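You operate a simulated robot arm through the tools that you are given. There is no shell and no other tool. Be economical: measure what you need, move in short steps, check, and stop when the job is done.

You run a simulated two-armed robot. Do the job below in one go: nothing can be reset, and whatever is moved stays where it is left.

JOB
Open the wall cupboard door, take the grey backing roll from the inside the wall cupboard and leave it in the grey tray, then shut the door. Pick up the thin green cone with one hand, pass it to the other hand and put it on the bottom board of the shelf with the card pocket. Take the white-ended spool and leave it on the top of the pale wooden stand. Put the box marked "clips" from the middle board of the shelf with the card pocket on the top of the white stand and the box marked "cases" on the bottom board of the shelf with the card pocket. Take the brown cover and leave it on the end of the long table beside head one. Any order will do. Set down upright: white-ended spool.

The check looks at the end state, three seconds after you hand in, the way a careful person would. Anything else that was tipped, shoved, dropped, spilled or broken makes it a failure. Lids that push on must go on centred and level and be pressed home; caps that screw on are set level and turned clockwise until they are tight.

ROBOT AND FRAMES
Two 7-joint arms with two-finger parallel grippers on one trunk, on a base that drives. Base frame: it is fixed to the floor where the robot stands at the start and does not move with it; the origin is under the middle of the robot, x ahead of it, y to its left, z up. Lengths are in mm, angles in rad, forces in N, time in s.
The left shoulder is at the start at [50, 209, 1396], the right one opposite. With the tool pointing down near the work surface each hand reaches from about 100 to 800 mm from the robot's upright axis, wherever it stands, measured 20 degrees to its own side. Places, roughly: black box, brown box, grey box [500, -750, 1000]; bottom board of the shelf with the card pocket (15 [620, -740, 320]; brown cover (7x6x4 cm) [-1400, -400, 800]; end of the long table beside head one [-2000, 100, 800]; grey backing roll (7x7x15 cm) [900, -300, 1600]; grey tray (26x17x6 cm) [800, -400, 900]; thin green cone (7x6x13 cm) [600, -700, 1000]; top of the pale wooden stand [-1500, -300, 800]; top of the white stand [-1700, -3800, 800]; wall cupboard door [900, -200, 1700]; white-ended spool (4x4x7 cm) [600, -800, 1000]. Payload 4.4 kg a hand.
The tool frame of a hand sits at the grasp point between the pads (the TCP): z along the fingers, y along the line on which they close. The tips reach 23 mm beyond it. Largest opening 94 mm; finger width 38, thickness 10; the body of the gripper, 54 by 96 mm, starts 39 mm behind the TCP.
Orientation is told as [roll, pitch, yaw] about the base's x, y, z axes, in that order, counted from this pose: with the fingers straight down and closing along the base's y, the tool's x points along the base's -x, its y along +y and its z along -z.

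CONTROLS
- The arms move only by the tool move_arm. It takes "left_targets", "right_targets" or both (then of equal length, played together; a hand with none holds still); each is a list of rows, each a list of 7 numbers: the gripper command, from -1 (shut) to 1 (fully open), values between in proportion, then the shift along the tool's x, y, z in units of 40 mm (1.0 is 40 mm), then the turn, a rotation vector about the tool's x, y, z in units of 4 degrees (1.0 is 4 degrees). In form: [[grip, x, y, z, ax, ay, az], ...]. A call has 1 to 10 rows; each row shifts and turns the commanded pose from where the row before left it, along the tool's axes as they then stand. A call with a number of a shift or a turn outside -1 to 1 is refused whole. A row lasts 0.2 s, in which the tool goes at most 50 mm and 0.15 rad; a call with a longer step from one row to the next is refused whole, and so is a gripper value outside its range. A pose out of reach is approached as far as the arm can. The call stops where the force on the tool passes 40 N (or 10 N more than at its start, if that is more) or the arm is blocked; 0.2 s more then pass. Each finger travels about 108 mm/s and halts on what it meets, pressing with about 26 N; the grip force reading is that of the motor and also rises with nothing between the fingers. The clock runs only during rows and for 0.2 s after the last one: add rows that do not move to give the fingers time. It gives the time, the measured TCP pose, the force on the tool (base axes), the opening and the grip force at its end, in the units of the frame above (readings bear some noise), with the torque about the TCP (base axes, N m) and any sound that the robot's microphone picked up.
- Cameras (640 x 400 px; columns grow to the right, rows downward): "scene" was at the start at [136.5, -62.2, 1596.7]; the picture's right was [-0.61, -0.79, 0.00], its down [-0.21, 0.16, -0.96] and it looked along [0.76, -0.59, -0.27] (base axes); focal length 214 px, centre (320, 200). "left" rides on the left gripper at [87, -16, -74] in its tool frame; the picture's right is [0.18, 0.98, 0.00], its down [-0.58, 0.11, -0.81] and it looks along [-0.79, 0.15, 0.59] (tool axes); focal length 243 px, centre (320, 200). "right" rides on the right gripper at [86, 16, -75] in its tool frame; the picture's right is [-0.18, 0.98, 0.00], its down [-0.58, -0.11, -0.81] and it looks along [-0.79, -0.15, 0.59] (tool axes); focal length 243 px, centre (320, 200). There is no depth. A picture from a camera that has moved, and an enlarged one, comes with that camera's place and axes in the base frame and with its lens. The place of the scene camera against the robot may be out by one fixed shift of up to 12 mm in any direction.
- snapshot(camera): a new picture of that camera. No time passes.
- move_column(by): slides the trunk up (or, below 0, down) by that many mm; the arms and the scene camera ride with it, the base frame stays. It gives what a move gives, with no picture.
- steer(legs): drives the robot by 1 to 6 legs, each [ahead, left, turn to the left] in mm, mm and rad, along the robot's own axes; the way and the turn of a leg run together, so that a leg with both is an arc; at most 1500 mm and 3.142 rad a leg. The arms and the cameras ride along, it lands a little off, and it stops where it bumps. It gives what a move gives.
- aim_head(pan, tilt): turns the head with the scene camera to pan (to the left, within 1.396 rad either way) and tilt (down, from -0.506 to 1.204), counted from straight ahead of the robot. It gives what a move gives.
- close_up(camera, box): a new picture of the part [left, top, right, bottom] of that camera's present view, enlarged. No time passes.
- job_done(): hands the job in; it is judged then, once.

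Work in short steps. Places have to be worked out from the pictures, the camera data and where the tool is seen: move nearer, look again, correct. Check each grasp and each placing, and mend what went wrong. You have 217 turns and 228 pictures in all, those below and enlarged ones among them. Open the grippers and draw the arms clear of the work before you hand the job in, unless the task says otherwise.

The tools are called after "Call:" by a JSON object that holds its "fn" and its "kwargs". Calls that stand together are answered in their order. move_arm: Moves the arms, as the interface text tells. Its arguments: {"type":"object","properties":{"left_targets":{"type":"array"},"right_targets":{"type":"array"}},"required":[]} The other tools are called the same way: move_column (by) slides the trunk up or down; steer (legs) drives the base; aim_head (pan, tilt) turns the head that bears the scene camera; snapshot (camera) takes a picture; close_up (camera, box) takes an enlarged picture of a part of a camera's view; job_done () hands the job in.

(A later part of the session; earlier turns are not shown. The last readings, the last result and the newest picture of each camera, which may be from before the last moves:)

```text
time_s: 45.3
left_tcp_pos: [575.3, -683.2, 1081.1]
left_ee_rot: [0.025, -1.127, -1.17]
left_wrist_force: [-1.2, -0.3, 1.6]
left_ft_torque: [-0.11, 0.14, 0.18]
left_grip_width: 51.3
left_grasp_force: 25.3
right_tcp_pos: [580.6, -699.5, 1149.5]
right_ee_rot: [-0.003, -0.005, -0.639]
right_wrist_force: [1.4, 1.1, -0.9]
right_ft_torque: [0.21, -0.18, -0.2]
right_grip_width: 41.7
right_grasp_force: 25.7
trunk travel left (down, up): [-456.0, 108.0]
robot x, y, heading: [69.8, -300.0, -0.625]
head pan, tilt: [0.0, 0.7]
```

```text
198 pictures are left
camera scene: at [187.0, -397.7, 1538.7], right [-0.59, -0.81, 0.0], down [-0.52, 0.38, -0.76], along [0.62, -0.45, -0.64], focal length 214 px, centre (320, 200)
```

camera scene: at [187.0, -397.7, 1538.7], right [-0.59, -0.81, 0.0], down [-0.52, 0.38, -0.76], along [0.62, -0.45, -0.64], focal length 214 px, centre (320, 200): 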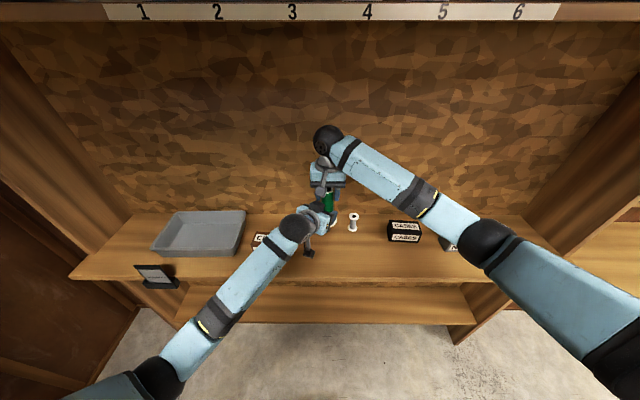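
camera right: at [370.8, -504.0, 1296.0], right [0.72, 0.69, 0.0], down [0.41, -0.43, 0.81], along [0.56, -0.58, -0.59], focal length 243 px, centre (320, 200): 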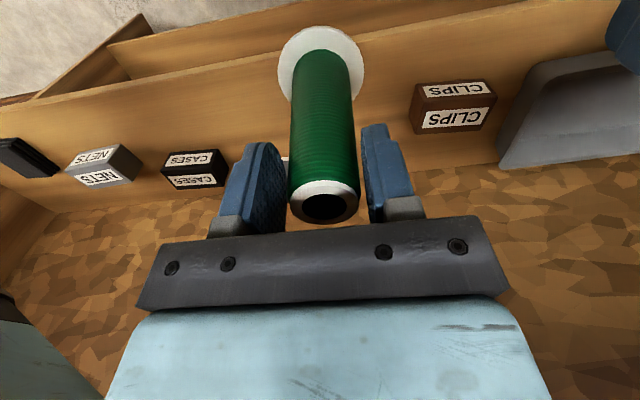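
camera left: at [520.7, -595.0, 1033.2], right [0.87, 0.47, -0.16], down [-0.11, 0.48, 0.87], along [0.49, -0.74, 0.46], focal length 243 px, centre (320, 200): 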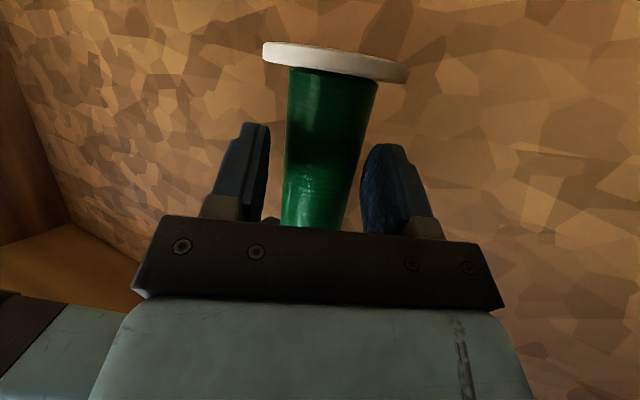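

Both hands hold (51 mm / 42 mm). Open the right hand and lift it off by 160 mm.

Call:
{"fn": "move_arm", "kwargs": {"right_targets": [[1, 0, 0, 0, 0, 0, 0], [1, 0, 0, 0, 0, 0, 0], [1, 0, 0, -0.5, 0, 0, 0], [1, 0, 0, -1, 0, 0, 0], [1, 0, 0, -1, 0, 0, 0], [1, 0, 0, -1, 0, 0, 0]]}}

Call:
{"fn": "snapshot", "kwargs": {"camera": "left"}}

Call:
{"fn": "snapshot", "kwargs": {"camera": "right"}}

```text
time_s: 46.7
left_tcp_pos: [574.1, -683.1, 1081.3]
left_ee_rot: [0.027, -1.128, -1.174]
left_wrist_force: [0.9, 0.2, -0.1]
left_ft_torque: [0.0, 0.0, 0.0]
left_grip_width: 51.1
left_grasp_force: 25.9
right_tcp_pos: [579.0, -697.8, 1289.4]
right_ee_rot: [-0.004, -0.005, -0.639]
right_wrist_force: [0.1, -0.1, 0.8]
right_ft_torque: [0.05, -0.01, 0.02]
right_grip_width: 94.2
right_grasp_force: 0.1
trunk travel left (down, up): [-456.0, 108.0]
robot x, y, heading: [66.6, -303.7, -0.626]
head pan, tilt: [0.0, 0.7]
```

```text
197 pictures are left
camera left: at [520.5, -594.3, 1033.4], right [0.87, 0.47, -0.16], down [-0.11, 0.48, 0.87], along [0.49, -0.74, 0.47], focal length 243 px, centre (320, 200)
```

left: 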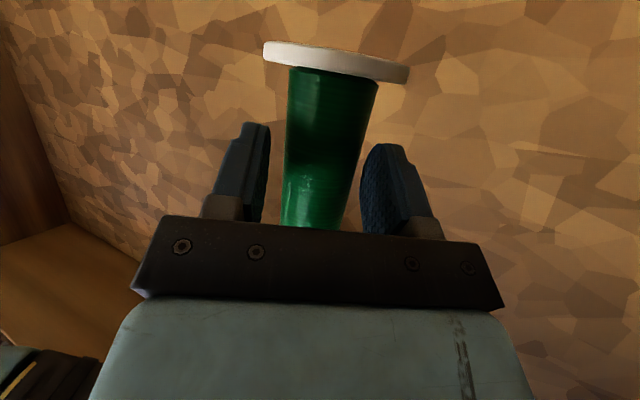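

```text
196 pictures are left
camera right: at [521.3, -632.7, 1362.9], right [0.73, 0.68, 0.0], down [0.4, -0.43, 0.81], along [0.55, -0.6, -0.59], focal length 243 px, centre (320, 200)
```

right: 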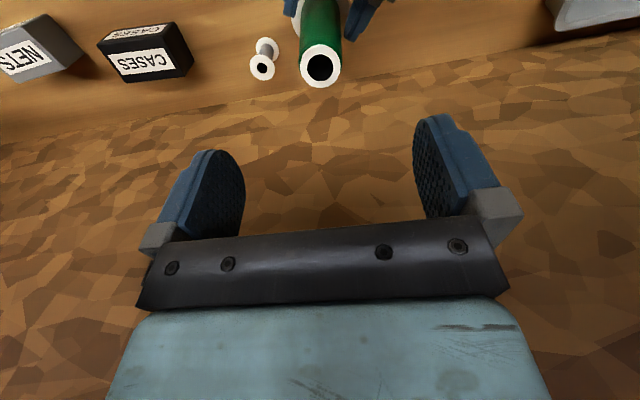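

Handover worked. I draw the left hand (with cone) back and up, while the right hand goes over to the CASES box.

Call:
{"fn": "move_arm", "kwargs": {"left_targets": [[-1, 0.09, 0.245, -0.9, 0, 0, 0], [-1, 0.09, 0.245, -0.9, 0, 0, 0], [-1, 0.09, 0.245, -0.9, 0, 0, 0], [-1, 0.09, 0.245, -0.9, 0, 0, 0], [-1, 0.09, 0.245, -0.9, 0, 0, 0], [-1, 0, 0, 0, 0, 0, 0], [-1, 0, 0, 0, 0, 0, 0], [-1, 0, 0, 0, 0, 0, 0]], "right_targets": [[1, -0.07, -0.9, 0.15, 0, 0, -0.5], [1, -0.07, -0.9, 0.15, 0, 0, -0.5], [1, -0.07, -0.9, 0.15, 0, 0, -0.5], [1, -0.07, -0.9, 0.15, 0, 0, -0.5], [1, -0.07, -0.9, 0.15, 0, 0, -0.5], [1, -0.07, -0.9, 0.15, 0, 0, -0.5], [1, -0.07, -0.9, 0.15, 0, 0, -0.5], [1, -0.07, -0.9, 0.15, 0, 0, -0.5]]}}

Call:
{"fn": "move_arm", "kwargs": {"right_targets": [[1, 0, 0, 0.2, 0, 0, -1], [1, 0, 0, 0.2, 0, 0, -1], [1, 0, 0, 0.2, 0, 0, -1], [1, 0, 0, 0.2, 0, 0, -1], [1, 0, 0, 0.2, 0, 0, -1], [1, 0, 0, 0.2, 0, 0, -1], [1, 0, 0, 0.2, 0, 0, -1], [1, 0, 0, 0.2, 0, 0, -1], [1, 0, 0, 0, 0, 0, -1], [1, 0, 0, 0, 0, 0, -1]]}}

Call:
{"fn": "snapshot", "kwargs": {"camera": "scene"}}

Call:
{"fn": "snapshot", "kwargs": {"camera": "right"}}

```text
time_s: 48.5
left_tcp_pos: [548.7, -508.2, 1141.8]
left_ee_rot: [0.028, -1.128, -1.174]
left_wrist_force: [-0.2, 0.7, 0.3]
left_ft_torque: [0.01, -0.02, 0.03]
left_grip_width: 50.9
left_grasp_force: 25.8
right_tcp_pos: [457.9, -962.8, 1242.9]
right_ee_rot: [-0.007, -0.006, -0.358]
right_wrist_force: [0.9, -0.1, -0.3]
right_ft_torque: [-0.03, -0.01, 0.0]
right_grip_width: 93.8
right_grasp_force: 0.0
trunk travel left (down, up): [-456.0, 108.0]
robot x, y, heading: [68.5, -302.2, -0.628]
head pan, tilt: [0.0, 0.7]
```

```text
time_s: 50.7
left_tcp_pos: [550.1, -508.9, 1143.1]
left_ee_rot: [0.026, -1.128, -1.173]
left_wrist_force: [0.0, -0.1, 0.4]
left_ft_torque: [0.03, 0.0, -0.01]
left_grip_width: 51.0
left_grasp_force: 26.0
right_tcp_pos: [456.7, -961.0, 1177.9]
right_ee_rot: [-0.007, 0.001, 0.339]
right_wrist_force: [0.8, 0.3, -0.5]
right_ft_torque: [0.0, 0.01, 0.0]
right_grip_width: 94.2
right_grasp_force: 0.0
trunk travel left (down, up): [-456.0, 108.0]
robot x, y, heading: [70.5, -303.2, -0.631]
head pan, tilt: [0.0, 0.7]
```

```text
195 pictures are left
camera scene: at [187.0, -397.6, 1538.7], right [-0.59, -0.81, 0.0], down [-0.52, 0.38, -0.76], along [0.62, -0.45, -0.64], focal length 214 px, centre (320, 200)
```

scene: 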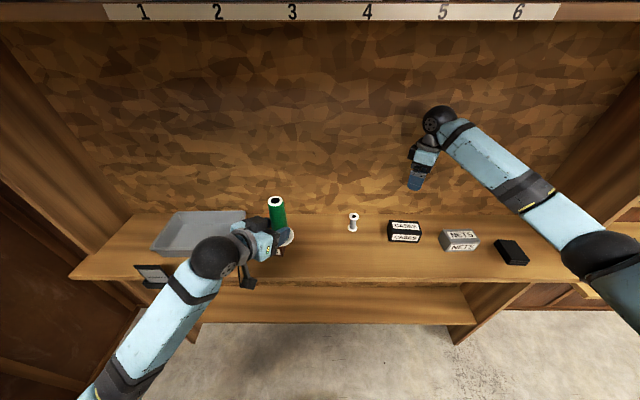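

```text
194 pictures are left
camera right: at [371.8, -973.9, 1252.9], right [-0.15, 0.99, -0.01], down [0.58, 0.1, 0.81], along [0.8, 0.12, -0.59], focal length 243 px, centre (320, 200)
```

right: 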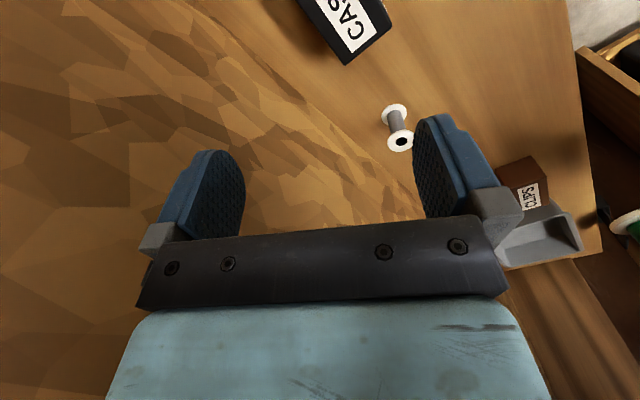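

Yaw goes on to 0.945; also descend to z≈1090 above the CASES box.

Call:
{"fn": "move_arm", "kwargs": {"right_targets": [[1, 0, 0, 0, 0, 0, -0.965], [1, 0, 0, 0, 0, 0, -0.965], [1, 0, 0, 0, 0, 0, -0.965], [1, 0, 0, 0, 0, 0, -0.965], [1, 0, 0, 0, 0, 0, -0.965], [1, 0, 0, 0, 0, 0, -0.965], [1, 0, 0, 0, 0, 0, -0.965], [1, 0, 0, 0.7, 0, 0, -0.965], [1, 0, 0.3, 0.75, 0, 0, -0.965], [1, 0.13, 0.3, 0.75, 0, 0, 0]]}}

Call:
{"fn": "snapshot", "kwargs": {"camera": "right"}}

Call:
{"fn": "close_up", "kwargs": {"camera": "scene", "box": [340, 100, 560, 280]}}

```text
time_s: 52.9
left_tcp_pos: [548.1, -507.9, 1142.1]
left_ee_rot: [0.026, -1.127, -1.175]
left_wrist_force: [0.1, -0.3, -0.5]
left_ft_torque: [-0.01, 0.02, 0.02]
left_grip_width: 50.7
left_grasp_force: 26.0
right_tcp_pos: [435.4, -950.3, 1091.1]
right_ee_rot: [-0.006, 0.003, 0.946]
right_wrist_force: [-0.1, 0.2, 0.0]
right_ft_torque: [0.02, 0.01, -0.02]
right_grip_width: 93.9
right_grasp_force: 0.1
trunk travel left (down, up): [-456.0, 108.0]
robot x, y, heading: [70.5, -303.5, -0.622]
head pan, tilt: [0.0, 0.7]
```

```text
193 pictures are left
camera right: at [372.5, -1010.6, 1165.6], right [-0.69, 0.72, -0.01], down [0.43, 0.41, 0.8], along [0.58, 0.55, -0.59], focal length 243 px, centre (320, 200)
```

right: 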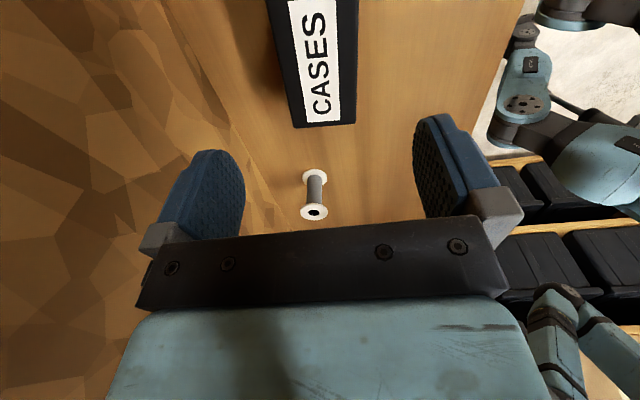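

```text
2.22 times, centred on (450, 190) of scene
camera zoom: at [186.4, -398.3, 1538.8], right [-0.59, -0.81, 0.0], down [-0.52, 0.38, -0.76], along [0.62, -0.45, -0.64], focal length 477 px, centre (31, 222)
```

zoom: 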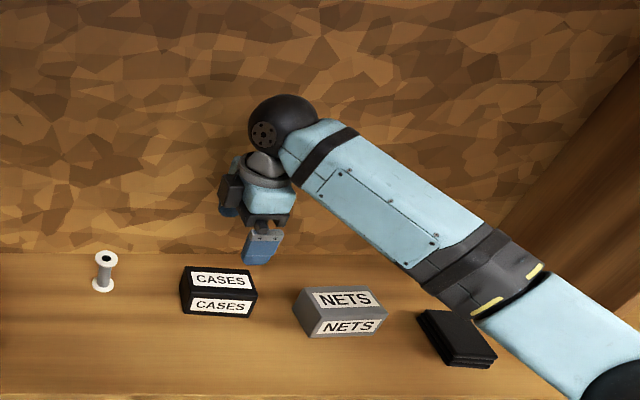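

The box is centred within ~5 mm under the hand. Lower 126 mm with a 5 mm correction and close.

Call:
{"fn": "move_arm", "kwargs": {"right_targets": [[1, 0.1, -0.12, 0.8, 0, 0, 0], [1, 0.1, 0, 0.8, 0, 0, 0], [1, 0, 0, 0.8, 0, 0, 0], [1, 0, 0, 0.75, 0, 0, 0], [1, 0, 0, 0, 0, 0, 0]]}}

Call:
{"fn": "snapshot", "kwargs": {"camera": "right"}}

Call:
{"fn": "close_up", "kwargs": {"camera": "scene", "box": [340, 130, 560, 280]}}

```text
time_s: 54.1
left_tcp_pos: [549.3, -507.3, 1142.0]
left_ee_rot: [0.025, -1.13, -1.173]
left_wrist_force: [-0.5, -0.5, -0.7]
left_ft_torque: [-0.01, 0.01, -0.05]
left_grip_width: 50.7
left_grasp_force: 25.8
right_tcp_pos: [434.9, -962.0, 963.7]
right_ee_rot: [-0.008, 0.006, 0.945]
right_wrist_force: [0.3, 0.0, 0.7]
right_ft_torque: [-0.01, 0.0, -0.05]
right_grip_width: 94.1
right_grasp_force: 0.1
trunk travel left (down, up): [-456.0, 108.0]
robot x, y, heading: [69.6, -305.1, -0.628]
head pan, tilt: [0.0, 0.7]
```

```text
191 pictures are left
camera right: at [372.3, -1021.2, 1038.2], right [-0.69, 0.72, -0.01], down [0.43, 0.41, 0.8], along [0.59, 0.55, -0.59], focal length 243 px, centre (320, 200)
```

right: 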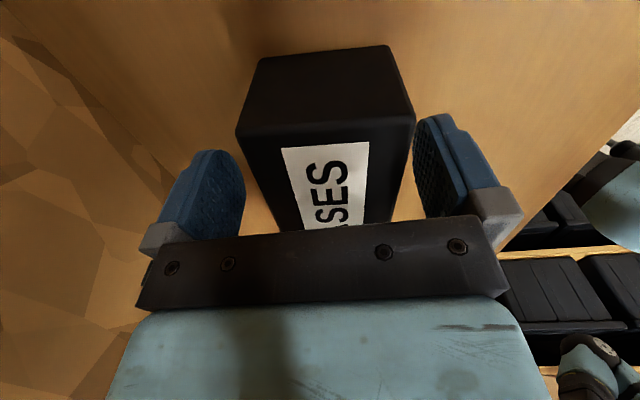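

```text
2.67 times, centred on (450, 205) of scene
camera zoom: at [186.7, -397.2, 1538.8], right [-0.59, -0.81, 0.0], down [-0.52, 0.38, -0.77], along [0.62, -0.45, -0.64], focal length 572 px, centre (-27, 187)
```

zoom: 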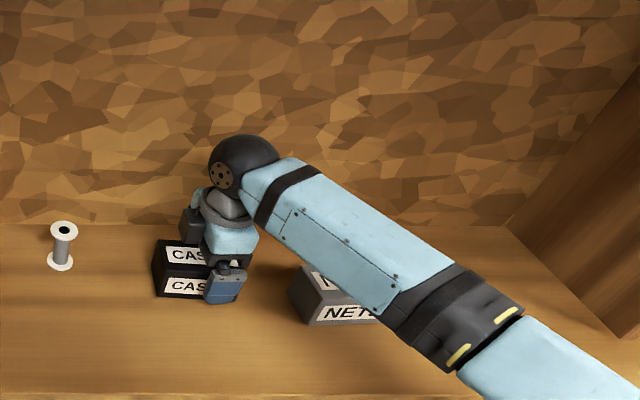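

Fingers straddle the box cleanly. Close and lift 150 mm.

Call:
{"fn": "move_arm", "kwargs": {"right_targets": [[-1, 0, 0, 0, 0, 0, 0], [-1, 0, 0, 0, 0, 0, 0], [-1, 0, 0, 0, 0, 0, 0], [-1, 0, 0, -0.5, 0, 0, 0], [-1, 0, 0, -0.8, 0, 0, 0], [-1, 0, 0, -1, 0, 0, 0], [-1, 0, 0, -1, 0, 0, 0], [-1, 0, 0, -1, 0, 0, 0], [-1, 0, 0, 0, 0, 0, 0]]}}

Call:
{"fn": "snapshot", "kwargs": {"camera": "right"}}

Call:
{"fn": "snapshot", "kwargs": {"camera": "scene"}}

```text
time_s: 56.1
left_tcp_pos: [550.1, -507.6, 1141.7]
left_ee_rot: [0.026, -1.127, -1.173]
left_wrist_force: [0.2, -0.1, -0.2]
left_ft_torque: [0.04, 0.01, 0.0]
left_grip_width: 50.6
left_grasp_force: 25.7
right_tcp_pos: [433.5, -961.4, 1136.8]
right_ee_rot: [-0.005, 0.004, 0.945]
right_wrist_force: [-0.7, -0.6, -1.7]
right_ft_torque: [0.01, 0.04, 0.0]
right_grip_width: 59.8
right_grasp_force: 25.8
trunk travel left (down, up): [-456.0, 108.0]
robot x, y, heading: [69.1, -303.3, -0.625]
head pan, tilt: [0.0, 0.7]
```

```text
189 pictures are left
camera right: at [371.0, -1022.0, 1211.4], right [-0.69, 0.72, -0.01], down [0.43, 0.41, 0.8], along [0.59, 0.55, -0.59], focal length 243 px, centre (320, 200)
```

right: 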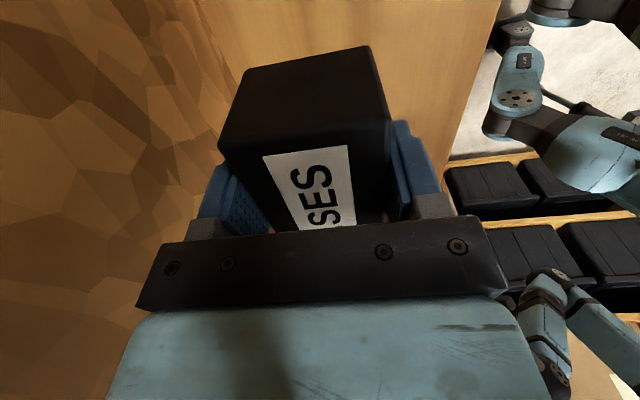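

```text
188 pictures are left
camera scene: at [187.2, -398.2, 1538.6], right [-0.59, -0.81, 0.0], down [-0.52, 0.38, -0.76], along [0.62, -0.45, -0.64], focal length 214 px, centre (320, 200)
```

scene: 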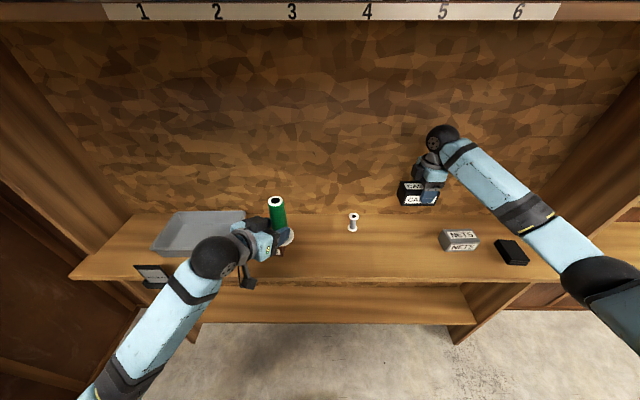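

Both objects held. I draw the right hand back 150 mm, drive back 260 mm, then lower the column fully for the bottom board.

Call:
{"fn": "move_arm", "kwargs": {"right_targets": [[-1, 0, 1, -0.3, 0, 0, 0], [-1, 0, 1, 0, 0, 0, 0], [-1, 0, 1, 0, 0, 0, 0], [-1, 0, 0.8, 0, 0, 0, 0], [-1, 0, 0, 0, 0, 0, 0]]}}

Call:
{"fn": "steer", "kwargs": {"legs": [[-280, 0, 0]]}}

Call:
{"fn": "move_column", "kwargs": {"by": -440}}

Call:
{"fn": "snapshot", "kwargs": {"camera": "scene"}}

```text
time_s: 57.3
left_tcp_pos: [549.7, -508.8, 1141.5]
left_ee_rot: [0.025, -1.127, -1.172]
left_wrist_force: [-0.1, 0.2, -0.5]
left_ft_torque: [0.0, 0.0, -0.02]
left_grip_width: 50.4
left_grasp_force: 26.1
right_tcp_pos: [312.2, -872.1, 1146.2]
right_ee_rot: [-0.003, 0.006, 0.943]
right_wrist_force: [-0.1, 0.0, -1.1]
right_ft_torque: [-0.01, 0.04, 0.0]
right_grip_width: 59.5
right_grasp_force: 26.1
trunk travel left (down, up): [-456.0, 108.0]
robot x, y, heading: [67.9, -298.9, -0.622]
head pan, tilt: [0.0, 0.7]
```

```text
time_s: 59.2
left_tcp_pos: [326.3, -347.2, 1142.0]
left_ee_rot: [0.026, -1.128, -1.174]
left_wrist_force: [-0.6, 0.9, 0.0]
left_ft_torque: [0.0, 0.01, -0.02]
left_grip_width: 50.1
left_grasp_force: 25.9
right_tcp_pos: [87.9, -710.2, 1147.2]
right_ee_rot: [-0.006, 0.003, 0.944]
right_wrist_force: [0.5, 0.4, -1.1]
right_ft_torque: [-0.03, 0.01, -0.01]
right_grip_width: 59.4
right_grasp_force: 25.5
trunk travel left (down, up): [-456.0, 108.0]
robot x, y, heading: [-155.2, -144.5, -0.628]
head pan, tilt: [0.0, 0.7]
```

```text
refused: -440 is not a number from -400 to 400
```

```text
187 pictures are left
camera scene: at [-36.3, -236.4, 1538.7], right [-0.59, -0.81, 0.0], down [-0.52, 0.38, -0.76], along [0.62, -0.45, -0.64], focal length 214 px, centre (320, 200)
```

scene: 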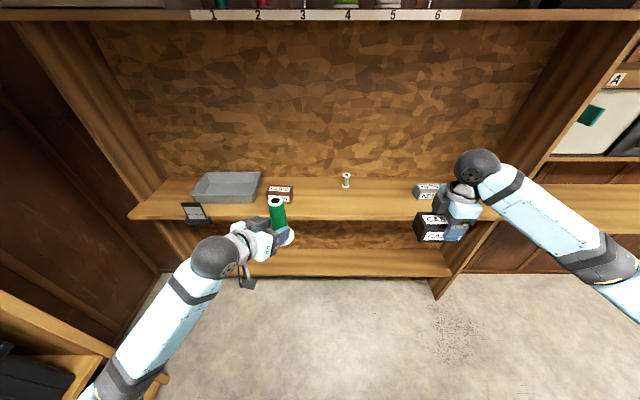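

Column steps are limited to 400. Before lowering I check the left elbow against the rack.

Call:
{"fn": "aim_head", "kwargs": {"pan": 1.0, "tilt": 0.8}}

Call:
{"fn": "snapshot", "kwargs": {"camera": "scene"}}

```text
time_s: 60.5
left_tcp_pos: [326.1, -346.6, 1143.1]
left_ee_rot: [0.026, -1.127, -1.175]
left_wrist_force: [0.8, 0.1, -0.9]
left_ft_torque: [-0.02, 0.03, -0.02]
left_grip_width: 50.1
left_grasp_force: 26.1
right_tcp_pos: [87.5, -710.5, 1147.5]
right_ee_rot: [-0.006, 0.005, 0.946]
right_wrist_force: [0.1, -0.4, -1.1]
right_ft_torque: [-0.02, 0.0, -0.01]
right_grip_width: 59.7
right_grasp_force: 26.2
trunk travel left (down, up): [-456.0, 108.0]
robot x, y, heading: [-156.1, -141.3, -0.631]
head pan, tilt: [1.0, 0.799]
```

```text
186 pictures are left
camera scene: at [-29.8, -157.2, 1530.5], right [0.36, -0.93, 0.0], down [-0.67, -0.26, -0.7], along [0.65, 0.25, -0.72], focal length 214 px, centre (320, 200)
```

scene: 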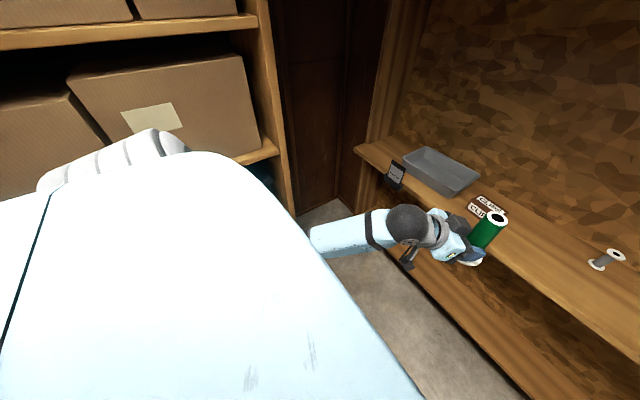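

I slide 170 mm right for elbow room, then lower in two parts.

Call:
{"fn": "steer", "kwargs": {"legs": [[0, -170, 0]]}}

Call:
{"fn": "move_column", "kwargs": {"by": -300}}

Call:
{"fn": "move_column", "kwargs": {"by": -150}}

Call:
{"fn": "aim_head", "kwargs": {"pan": 0, "tilt": 0.55}}

Call:
{"fn": "snapshot", "kwargs": {"camera": "scene"}}

Call:
{"fn": "snapshot", "kwargs": {"camera": "left"}}

```text
time_s: 62.6
left_tcp_pos: [226.7, -482.7, 1142.2]
left_ee_rot: [0.027, -1.126, -1.17]
left_wrist_force: [-0.3, -0.2, -0.9]
left_ft_torque: [0.08, 0.03, 0.03]
left_grip_width: 50.1
left_grasp_force: 25.7
right_tcp_pos: [-10.4, -846.7, 1146.7]
right_ee_rot: [-0.006, 0.005, 0.948]
right_wrist_force: [0.6, 0.1, -1.8]
right_ft_torque: [0.0, 0.01, 0.05]
right_grip_width: 59.5
right_grasp_force: 25.8
trunk travel left (down, up): [-456.0, 108.0]
robot x, y, heading: [-256.7, -282.0, -0.624]
head pan, tilt: [1.0, 0.799]
```

```text
time_s: 65.6
left_tcp_pos: [226.9, -483.5, 843.1]
left_ee_rot: [0.026, -1.128, -1.171]
left_wrist_force: [-0.2, -0.1, -0.5]
left_ft_torque: [0.03, 0.0, -0.04]
left_grip_width: 50.2
left_grasp_force: 25.5
right_tcp_pos: [-9.7, -849.0, 847.5]
right_ee_rot: [-0.005, 0.006, 0.948]
right_wrist_force: [-1.0, -0.4, -0.6]
right_ft_torque: [-0.01, 0.02, -0.01]
right_grip_width: 59.4
right_grasp_force: 26.5
trunk travel left (down, up): [-156.0, 408.0]
robot x, y, heading: [-255.8, -278.5, -0.619]
head pan, tilt: [1.0, 0.799]
```

```text
time_s: 67.4
left_tcp_pos: [227.2, -483.8, 691.2]
left_ee_rot: [0.028, -1.127, -1.171]
left_wrist_force: [-0.4, 0.0, -0.5]
left_ft_torque: [0.0, 0.0, 0.02]
left_grip_width: 50.1
left_grasp_force: 25.8
right_tcp_pos: [-10.2, -847.6, 696.2]
right_ee_rot: [-0.005, 0.005, 0.945]
right_wrist_force: [-0.3, 0.2, -0.8]
right_ft_torque: [-0.01, 0.02, 0.01]
right_grip_width: 59.4
right_grasp_force: 26.1
trunk travel left (down, up): [-6.0, 558.0]
robot x, y, heading: [-253.9, -277.7, -0.623]
head pan, tilt: [1.0, 0.799]
```

```text
time_s: 68.6
left_tcp_pos: [226.5, -483.1, 691.9]
left_ee_rot: [0.026, -1.129, -1.172]
left_wrist_force: [0.4, 0.3, -0.4]
left_ft_torque: [0.01, 0.0, -0.03]
left_grip_width: 49.8
left_grasp_force: 25.8
right_tcp_pos: [-10.9, -847.6, 696.5]
right_ee_rot: [-0.007, 0.003, 0.948]
right_wrist_force: [-0.4, 1.1, -0.5]
right_ft_torque: [-0.02, 0.0, 0.0]
right_grip_width: 59.8
right_grasp_force: 26.0
trunk travel left (down, up): [-6.0, 558.0]
robot x, y, heading: [-255.5, -281.8, -0.621]
head pan, tilt: [0.0, 0.55]
```

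```text
185 pictures are left
camera scene: at [-131.7, -376.6, 1101.8], right [-0.58, -0.81, 0.0], down [-0.42, 0.31, -0.85], along [0.69, -0.5, -0.52], focal length 214 px, centre (320, 200)
```

scene: 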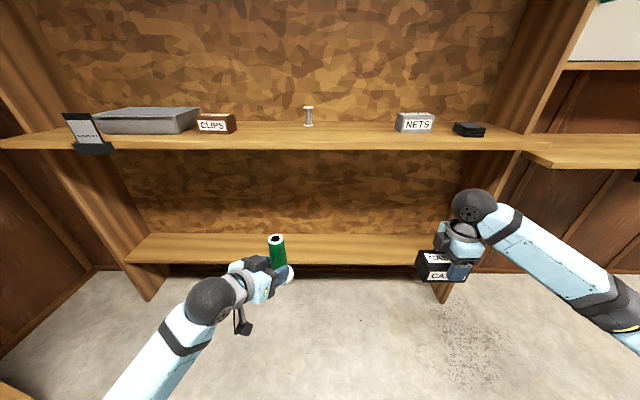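

```text
184 pictures are left
camera left: at [172.5, -394.7, 644.8], right [0.87, 0.48, -0.16], down [-0.11, 0.48, 0.87], along [0.49, -0.74, 0.46], focal length 243 px, centre (320, 200)
```

left: 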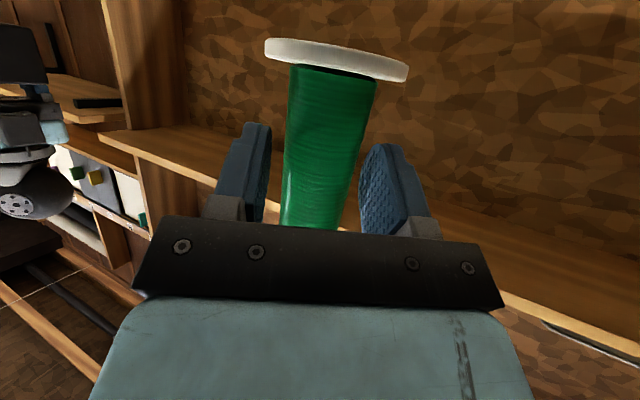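

Cone is still well held. I lower both hands below the middle board first (to about z 400), in free space in front of the shelf.

Call:
{"fn": "move_arm", "kwargs": {"left_targets": [[-1, 0.82, 0, 0.39, 0, 0, 0], [-1, 0.82, 0, 0.39, 0, 0, 0], [-1, 0.82, 0, 0.39, 0, 0, 0], [-1, 0.82, 0, 0.39, 0, 0, 0], [-1, 0.82, 0, 0.39, 0, 0, 0], [-1, 0.82, 0, 0.39, 0, 0, 0], [-1, 0.82, 0, 0.39, 0, 0, 0], [-1, 0.82, 0, 0.39, 0, 0, 0], [-1, 0, 0, 0, 0, 0, 0]], "right_targets": [[-1, 0, 0, 0.95, 0, 0, 0], [-1, 0, 0, 0.95, 0, 0, 0], [-1, 0, 0, 0.95, 0, 0, 0], [-1, 0, 0, 0.95, 0, 0, 0], [-1, 0, 0, 0.95, 0, 0, 0], [-1, 0, 0, 0.95, 0, 0, 0], [-1, 0, 0, 0.95, 0, 0, 0], [-1, 0, 0, 0.95, 0, 0, 0], [-1, 0, 0, 0, 0, 0, 0]]}}

Call:
{"fn": "snapshot", "kwargs": {"camera": "scene"}}

Call:
{"fn": "snapshot", "kwargs": {"camera": "left"}}

```text
time_s: 70.6
left_tcp_pos: [247.2, -473.8, 404.3]
left_ee_rot: [0.094, -1.129, -1.222]
left_wrist_force: [-0.3, 0.1, -0.5]
left_ft_torque: [0.01, 0.01, 0.0]
left_grip_width: 49.4
left_grasp_force: 26.4
right_tcp_pos: [-10.1, -846.7, 393.1]
right_ee_rot: [-0.005, 0.003, 0.946]
right_wrist_force: [-0.5, 0.7, -1.3]
right_ft_torque: [0.03, -0.01, 0.02]
right_grip_width: 59.7
right_grasp_force: 26.1
trunk travel left (down, up): [-6.0, 558.0]
robot x, y, heading: [-258.5, -278.6, -0.627]
head pan, tilt: [0.0, 0.55]
```

```text
183 pictures are left
camera scene: at [-132.0, -376.8, 1102.6], right [-0.58, -0.81, 0.0], down [-0.42, 0.31, -0.85], along [0.69, -0.5, -0.52], focal length 214 px, centre (320, 200)
```

scene: 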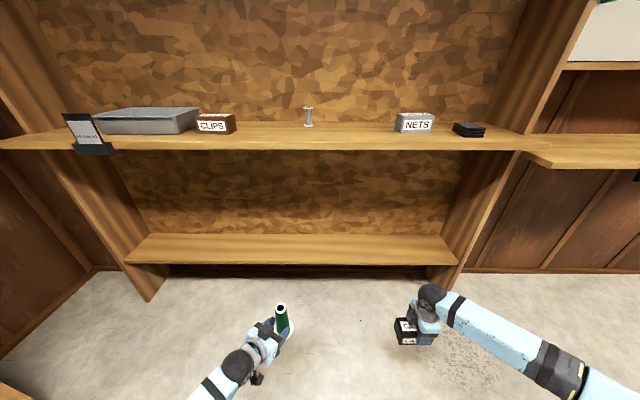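

```text
182 pictures are left
camera left: at [193.0, -385.6, 356.7], right [0.86, 0.49, -0.13], down [-0.14, 0.47, 0.87], along [0.48, -0.74, 0.47], focal length 243 px, centre (320, 200)
```

left: 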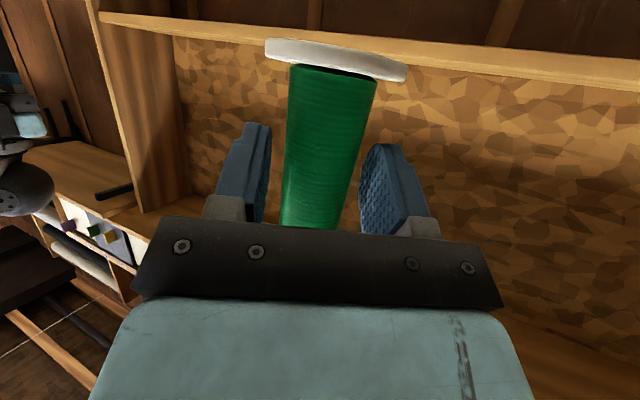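

Both low. Drive forward 230 mm and look.

Call:
{"fn": "steer", "kwargs": {"legs": [[230, 0, 0]]}}

Call:
{"fn": "aim_head", "kwargs": {"pan": 0, "tilt": 0.8}}

Call:
{"fn": "snapshot", "kwargs": {"camera": "scene"}}

Call:
{"fn": "snapshot", "kwargs": {"camera": "right"}}

```text
time_s: 72.4
left_tcp_pos: [432.4, -607.1, 402.1]
left_ee_rot: [0.088, -1.127, -1.214]
left_wrist_force: [0.8, -1.1, -0.5]
left_ft_torque: [0.06, 0.01, 0.01]
left_grip_width: 49.7
left_grasp_force: 26.3
right_tcp_pos: [176.2, -978.7, 393.3]
right_ee_rot: [-0.003, 0.006, 0.948]
right_wrist_force: [1.3, -0.9, -0.5]
right_ft_torque: [0.03, 0.02, -0.03]
right_grip_width: 59.7
right_grasp_force: 25.8
trunk travel left (down, up): [-6.0, 558.0]
robot x, y, heading: [-68.8, -410.5, -0.624]
head pan, tilt: [0.0, 0.55]
```

```text
time_s: 73.1
left_tcp_pos: [434.1, -605.7, 401.3]
left_ee_rot: [0.088, -1.125, -1.214]
left_wrist_force: [-1.2, -0.3, -1.5]
left_ft_torque: [-0.01, 0.01, 0.01]
left_grip_width: 49.6
left_grasp_force: 25.9
right_tcp_pos: [176.7, -980.0, 392.0]
right_ee_rot: [-0.003, 0.006, 0.947]
right_wrist_force: [0.1, -0.4, -1.1]
right_ft_torque: [0.01, 0.03, 0.0]
right_grip_width: 59.5
right_grasp_force: 26.4
trunk travel left (down, up): [-6.0, 558.0]
robot x, y, heading: [-66.9, -413.1, -0.625]
head pan, tilt: [0.0, 0.799]
```

```text
181 pictures are left
camera scene: at [47.8, -503.4, 1079.9], right [-0.58, -0.81, 0.0], down [-0.58, 0.42, -0.7], along [0.57, -0.41, -0.72], focal length 214 px, centre (320, 200)
```

scene: 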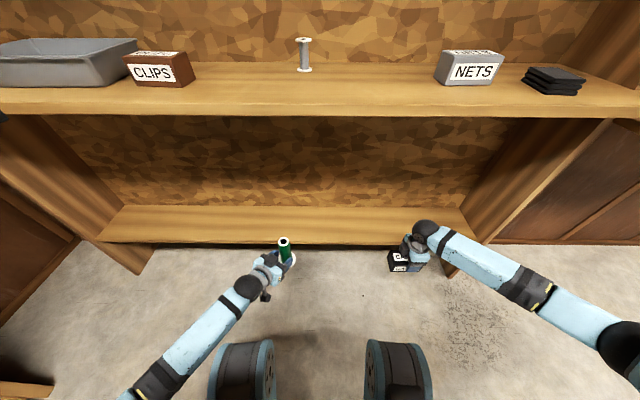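

```text
180 pictures are left
camera right: at [114.0, -1039.7, 466.6], right [-0.69, 0.72, -0.01], down [0.43, 0.42, 0.8], along [0.58, 0.55, -0.6], focal length 243 px, centre (320, 200)
```

right: 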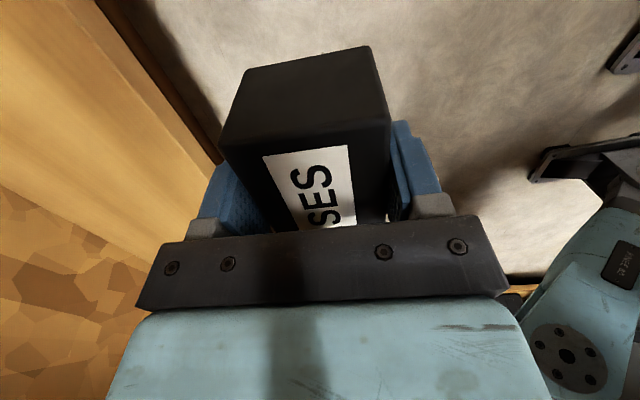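

Both hands are in front of the bottom board. Right moves 173 mm in and 120 mm left; left moves 180 mm in, staying ~45 mm above the board.

Call:
{"fn": "move_arm", "kwargs": {"left_targets": [[-1, -0.32, 0.495, 0.67, 0, 0, 0], [-1, -0.32, 0.495, 0.67, 0, 0, 0], [-1, -0.32, 0.495, 0.67, 0, 0, 0], [-1, -0.32, 0.495, 0.67, 0, 0, 0], [-1, -0.32, 0.495, 0.67, 0, 0, 0], [-1, 0, 0, 0, 0, 0, 0]], "right_targets": [[-1, -0.6, -0.87, 0, 0, 0, 0], [-1, -0.6, -0.87, 0, 0, 0, 0], [-1, -0.6, -0.87, 0, 0, 0, 0], [-1, -0.6, -0.87, 0, 0, 0, 0], [-1, -0.6, -0.87, 0, 0, 0, 0], [-1, 0, 0, 0, 0, 0, 0]]}}

Call:
{"fn": "snapshot", "kwargs": {"camera": "scene"}}

Call:
{"fn": "snapshot", "kwargs": {"camera": "right"}}

Call:
{"fn": "snapshot", "kwargs": {"camera": "left"}}

```text
time_s: 74.5
left_tcp_pos: [584.3, -699.8, 408.4]
left_ee_rot: [0.092, -1.129, -1.218]
left_wrist_force: [-0.2, 0.1, -0.9]
left_ft_torque: [-0.02, 0.0, -0.02]
left_grip_width: 49.3
left_grasp_force: 26.4
right_tcp_pos: [388.2, -984.8, 393.3]
right_ee_rot: [-0.006, 0.005, 0.948]
right_wrist_force: [0.5, 0.3, -1.0]
right_ft_torque: [-0.01, -0.01, 0.01]
right_grip_width: 59.3
right_grasp_force: 26.3
trunk travel left (down, up): [-6.0, 558.0]
robot x, y, heading: [-73.2, -411.4, -0.62]
head pan, tilt: [0.0, 0.799]
```

```text
179 pictures are left
camera scene: at [46.6, -504.1, 1080.5], right [-0.58, -0.81, 0.0], down [-0.58, 0.42, -0.7], along [0.57, -0.41, -0.72], focal length 214 px, centre (320, 200)
```

scene: 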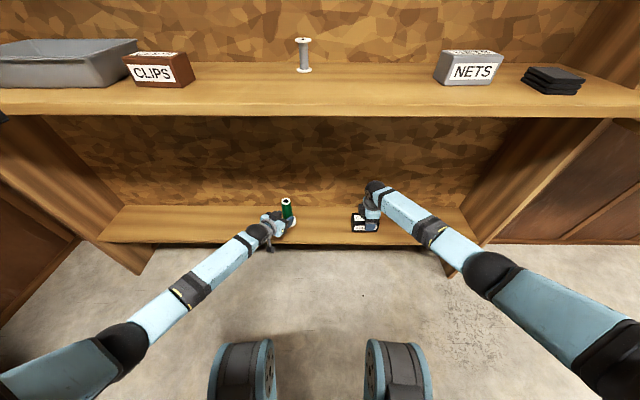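

```text
178 pictures are left
camera right: at [325.3, -1045.2, 468.3], right [-0.69, 0.72, -0.01], down [0.43, 0.41, 0.8], along [0.58, 0.55, -0.59], focal length 243 px, centre (320, 200)
```

right: 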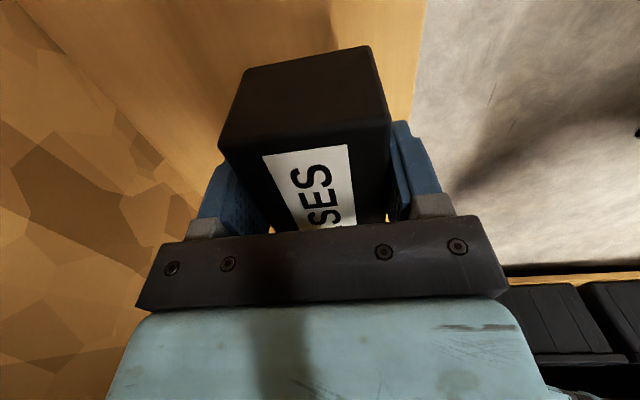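

```text
177 pictures are left
camera left: at [530.6, -611.7, 361.3], right [0.86, 0.49, -0.13], down [-0.13, 0.47, 0.87], along [0.49, -0.74, 0.47], focal length 243 px, centre (320, 200)
```

left: 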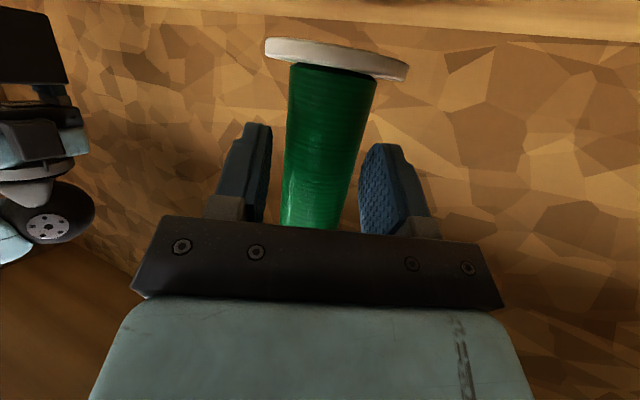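

Both over the board (edge at n≈829; box front at ≈861). I lower both 40 mm and read forces.

Call:
{"fn": "move_arm", "kwargs": {"left_targets": [[-1, 0.45, 0, 0.21, 0, 0, 0], [-1, 0.45, 0, 0.21, 0, 0, 0], [-1, 0, 0, 0, 0, 0, 0]], "right_targets": [[-1, 0, 0, 0.5, 0, 0, 0], [-1, 0, 0, 0.5, 0, 0, 0], [-1, 0, 0, 0, 0, 0, 0]]}}

Call:
{"fn": "close_up", "kwargs": {"camera": "scene", "box": [240, 170, 420, 270]}}

```text
time_s: 75.2
left_tcp_pos: [587.5, -699.0, 378.1]
left_ee_rot: [0.096, -1.145, -1.222]
left_wrist_force: [0.7, 0.9, 13.8]
left_ft_torque: [-0.34, 0.24, -0.03]
left_grip_width: 49.0
left_grasp_force: 25.8
right_tcp_pos: [391.8, -985.6, 365.1]
right_ee_rot: [-0.02, 0.003, 0.949]
right_wrist_force: [-4.8, 1.4, 29.2]
right_ft_torque: [0.29, 0.85, -0.02]
right_grip_width: 59.8
right_grasp_force: 26.2
trunk travel left (down, up): [-6.0, 558.0]
robot x, y, heading: [-66.5, -411.7, -0.62]
head pan, tilt: [0.0, 0.799]
stopped in row 3 (right hand): the force on the tool passed its limit at 44 N (the readings are from after the stop); the commanded pose is now the measured one
```

```text
3.56 times, centred on (330, 220) of scene
camera zoom: at [43.3, -501.1, 1081.8], right [-0.58, -0.81, 0.0], down [-0.58, 0.42, -0.7], along [0.57, -0.41, -0.71], focal length 763 px, centre (284, 129)
```

zoom: 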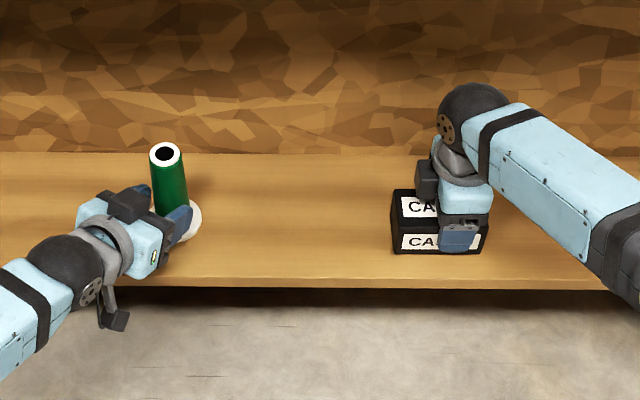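

Both objects have touched down. I open both hands fully before moving.

Call:
{"fn": "move_arm", "kwargs": {"left_targets": [[0.2, 0, 0, 0, 0, 0, 0], [1, 0, 0, 0, 0, 0, 0], [1, 0, 0, 0, 0, 0, 0]], "right_targets": [[0, 0, 0, 0, 0, 0, 0], [1, 0, 0, 0, 0, 0, 0], [1, 0, 0, 0, 0, 0, 0]]}}

Call:
{"fn": "snapshot", "kwargs": {"camera": "left"}}

Call:
{"fn": "close_up", "kwargs": {"camera": "scene", "box": [240, 170, 420, 270]}}

```text
time_s: 75.5
left_tcp_pos: [585.3, -698.8, 369.7]
left_ee_rot: [0.093, -1.132, -1.221]
left_wrist_force: [0.5, 0.4, 0.8]
left_ft_torque: [0.01, -0.01, 0.0]
left_grip_width: 56.4
left_grasp_force: 0.0
right_tcp_pos: [393.1, -985.5, 364.6]
right_ee_rot: [-0.021, 0.0, 0.95]
right_wrist_force: [-2.7, 0.3, 20.3]
right_ft_torque: [-0.1, 0.72, -0.1]
right_grip_width: 59.8
right_grasp_force: 26.3
trunk travel left (down, up): [-6.0, 558.0]
robot x, y, heading: [-71.1, -411.3, -0.623]
head pan, tilt: [0.0, 0.799]
stopped in row 1 (right hand): the force on the tool passed its limit at 44 N (the readings are from after the stop); the commanded pose is now the measured one
```

```text
175 pictures are left
camera left: at [530.9, -610.0, 322.6], right [0.86, 0.49, -0.13], down [-0.14, 0.47, 0.87], along [0.48, -0.74, 0.47], focal length 243 px, centre (320, 200)
```

left: 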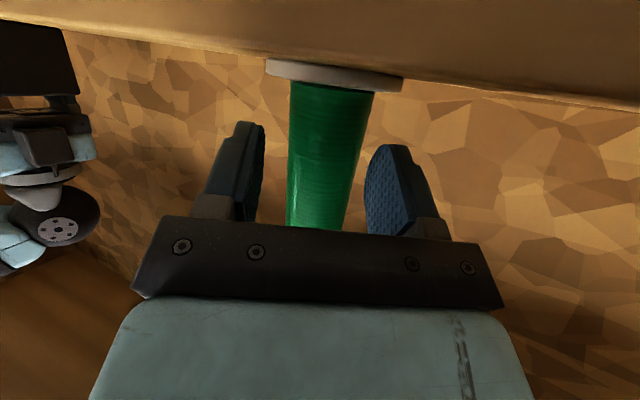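

```text
3.56 times, centred on (330, 220) of scene
camera zoom: at [44.5, -502.2, 1080.5], right [-0.58, -0.81, 0.0], down [-0.58, 0.42, -0.7], along [0.57, -0.41, -0.72], focal length 763 px, centre (284, 129)
```

zoom: 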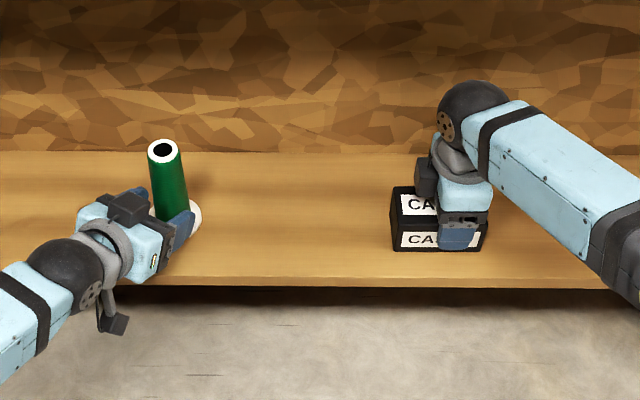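

Left is releasing; the right still presses down, so I raise it 3 mm while opening.

Call:
{"fn": "move_arm", "kwargs": {"left_targets": [[1, 0, 0, 0, 0, 0, 0], [1, 0, 0, 0, 0, 0, 0], [1, 0, 0, 0, 0, 0, 0]], "right_targets": [[-1, 0, 0, -0.07, 0, 0, 0], [0.2, 0, 0, 0, 0, 0, 0], [1, 0, 0, 0, 0, 0, 0]]}}

Call:
{"fn": "snapshot", "kwargs": {"camera": "left"}}

Call:
{"fn": "snapshot", "kwargs": {"camera": "right"}}

```text
time_s: 76.3
left_tcp_pos: [586.1, -697.9, 369.2]
left_ee_rot: [0.091, -1.131, -1.218]
left_wrist_force: [0.0, 0.0, 0.3]
left_ft_torque: [-0.05, -0.01, 0.05]
left_grip_width: 94.1
left_grasp_force: 0.1
right_tcp_pos: [389.5, -986.0, 360.9]
right_ee_rot: [-0.012, 0.001, 0.947]
right_wrist_force: [-0.1, -0.2, 0.5]
right_ft_torque: [-0.01, -0.01, -0.01]
right_grip_width: 94.0
right_grasp_force: 0.1
trunk travel left (down, up): [-6.0, 558.0]
robot x, y, heading: [-68.3, -410.6, -0.622]
head pan, tilt: [0.0, 0.799]
```

```text
173 pictures are left
camera left: at [531.1, -610.0, 321.2], right [0.86, 0.49, -0.13], down [-0.13, 0.47, 0.87], along [0.49, -0.74, 0.47], focal length 243 px, centre (320, 200)
```

left: 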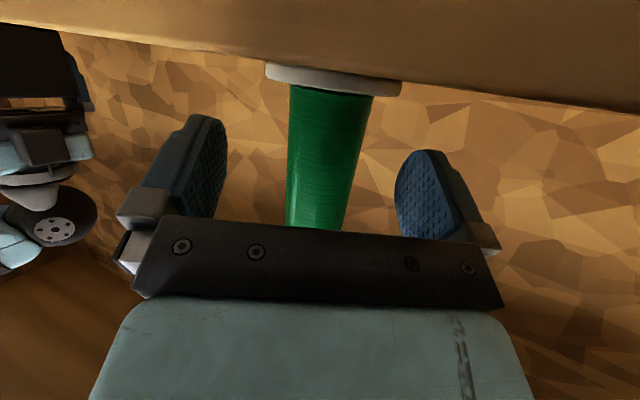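

```text
172 pictures are left
camera right: at [326.4, -1046.6, 435.8], right [-0.69, 0.72, -0.01], down [0.42, 0.42, 0.81], along [0.59, 0.55, -0.59], focal length 243 px, centre (320, 200)
```

right: 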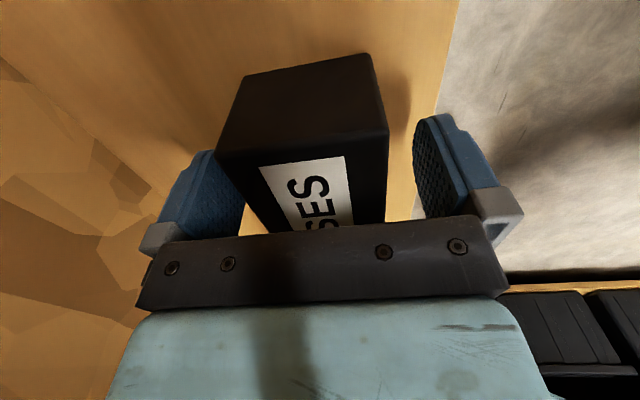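

Both are free. Left backs straight out; right goes up 80 mm then out.

Call:
{"fn": "move_arm", "kwargs": {"left_targets": [[1, 0.38, 0, -0.9, 0, 0, 0], [1, 0.38, 0, -0.9, 0, 0, 0], [1, 0.38, 0, -0.9, 0, 0, 0], [1, 0.38, 0, -0.9, 0, 0, 0], [1, 0.38, 0, -0.9, 0, 0, 0], [1, 0, 0, 0, 0, 0, 0], [1, 0, 0, 0, 0, 0, 0]], "right_targets": [[1, 0, 0, -1, 0, 0, 0], [1, 0, 0, -1, 0, 0, 0], [1, 0, 1, 0, 0, 0, 0], [1, 0, 1, 0, 0, 0, 0], [1, 0, 1, 0, 0, 0, 0], [1, 0, 1, 0, 0, 0, 0], [1, 0, 1, 0, 0, 0, 0]]}}

Call:
{"fn": "snapshot", "kwargs": {"camera": "scene"}}

```text
time_s: 77.9
left_tcp_pos: [504.2, -520.8, 377.1]
left_ee_rot: [0.092, -1.129, -1.219]
left_wrist_force: [0.4, 0.0, -0.3]
left_ft_torque: [0.0, 0.0, -0.02]
left_grip_width: 94.1
left_grasp_force: 0.1
right_tcp_pos: [227.3, -866.1, 440.2]
right_ee_rot: [-0.017, 0.003, 0.948]
right_wrist_force: [-0.7, -0.4, -0.2]
right_ft_torque: [0.0, -0.01, -0.01]
right_grip_width: 93.9
right_grasp_force: 0.0
trunk travel left (down, up): [-6.0, 558.0]
robot x, y, heading: [-66.6, -414.4, -0.623]
head pan, tilt: [0.0, 0.799]
```

```text
171 pictures are left
camera scene: at [46.0, -503.9, 1080.5], right [-0.58, -0.81, 0.0], down [-0.58, 0.42, -0.7], along [0.57, -0.41, -0.72], focal length 214 px, centre (320, 200)
```

scene: 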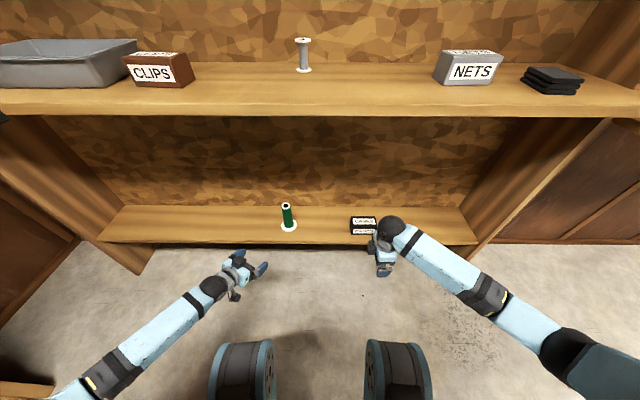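

Cone and CASES box both stand on the bottom board. Now I back out, and raise the column for the cupboard.

Call:
{"fn": "steer", "kwargs": {"legs": [[-280, 0, 0]]}}

Call:
{"fn": "close_up", "kwargs": {"camera": "scene", "box": [220, 120, 420, 245]}}

Call:
{"fn": "move_column", "kwargs": {"by": 400}}

Call:
{"fn": "move_column", "kwargs": {"by": 150}}

Call:
{"fn": "aim_head", "kwargs": {"pan": 0.75, "tilt": 0.1}}

Call:
{"fn": "snapshot", "kwargs": {"camera": "scene"}}

```text
time_s: 79.9
left_tcp_pos: [275.3, -353.8, 377.7]
left_ee_rot: [0.091, -1.129, -1.21]
left_wrist_force: [-0.7, 0.0, 0.1]
left_ft_torque: [-0.04, 0.0, 0.0]
left_grip_width: 94.0
left_grasp_force: 0.1
right_tcp_pos: [2.4, -701.7, 441.2]
right_ee_rot: [-0.015, 0.0, 0.955]
right_wrist_force: [0.4, -0.6, 0.3]
right_ft_torque: [0.0, -0.01, -0.01]
right_grip_width: 93.8
right_grasp_force: 0.1
trunk travel left (down, up): [-6.0, 558.0]
robot x, y, heading: [-293.7, -247.1, -0.615]
head pan, tilt: [0.0, 0.799]
```

```text
3.20 times, centred on (320, 182) of scene
camera zoom: at [-181.7, -340.6, 1080.5], right [-0.58, -0.82, 0.0], down [-0.59, 0.41, -0.7], along [0.57, -0.4, -0.72], focal length 686 px, centre (320, 256)
```

zoom: 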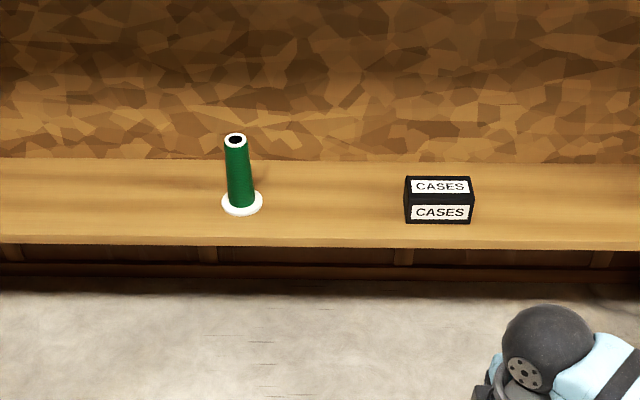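

```text
time_s: 83.7
left_tcp_pos: [276.5, -353.8, 776.9]
left_ee_rot: [0.092, -1.128, -1.208]
left_wrist_force: [-1.3, 0.9, 0.5]
left_ft_torque: [-0.02, 0.0, 0.01]
left_grip_width: 94.1
left_grasp_force: 0.0
right_tcp_pos: [2.7, -701.7, 839.5]
right_ee_rot: [-0.014, -0.002, 0.957]
right_wrist_force: [0.4, -0.2, 0.7]
right_ft_torque: [0.0, 0.01, 0.0]
right_grip_width: 94.1
right_grasp_force: 0.1
trunk travel left (down, up): [-406.0, 158.0]
robot x, y, heading: [-304.1, -252.0, -0.615]
head pan, tilt: [0.0, 0.799]
```

```text
time_s: 85.5
left_tcp_pos: [275.4, -355.4, 928.4]
left_ee_rot: [0.09, -1.129, -1.209]
left_wrist_force: [-0.2, -1.0, 0.9]
left_ft_torque: [-0.02, -0.03, -0.03]
left_grip_width: 93.9
left_grasp_force: 0.1
right_tcp_pos: [2.7, -702.5, 991.2]
right_ee_rot: [-0.015, 0.001, 0.956]
right_wrist_force: [-0.3, -0.5, -0.8]
right_ft_torque: [0.01, 0.01, 0.02]
right_grip_width: 93.9
right_grasp_force: 0.1
trunk travel left (down, up): [-556.0, 8.0]
robot x, y, heading: [-298.5, -250.9, -0.617]
head pan, tilt: [0.0, 0.799]
```

```text
time_s: 86.6
left_tcp_pos: [276.1, -354.5, 928.5]
left_ee_rot: [0.092, -1.13, -1.21]
left_wrist_force: [0.6, 0.2, 0.3]
left_ft_torque: [0.0, 0.05, 0.01]
left_grip_width: 93.8
left_grasp_force: 0.0
right_tcp_pos: [3.0, -702.2, 991.3]
right_ee_rot: [-0.017, 0.0, 0.958]
right_wrist_force: [-0.6, 0.1, -0.6]
right_ft_torque: [0.0, 0.03, 0.03]
right_grip_width: 93.8
right_grasp_force: 0.1
trunk travel left (down, up): [-556.0, 8.0]
robot x, y, heading: [-298.4, -253.8, -0.609]
head pan, tilt: [0.75, 0.099]
```

```text
169 pictures are left
camera scene: at [-156.4, -281.7, 1693.4], right [0.14, -0.99, 0.0], down [-0.1, -0.01, -0.99], along [0.99, 0.13, -0.1], focal length 214 px, centre (320, 200)
```

scene: 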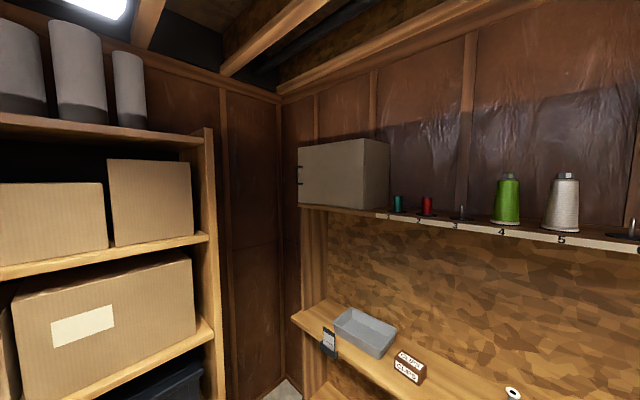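

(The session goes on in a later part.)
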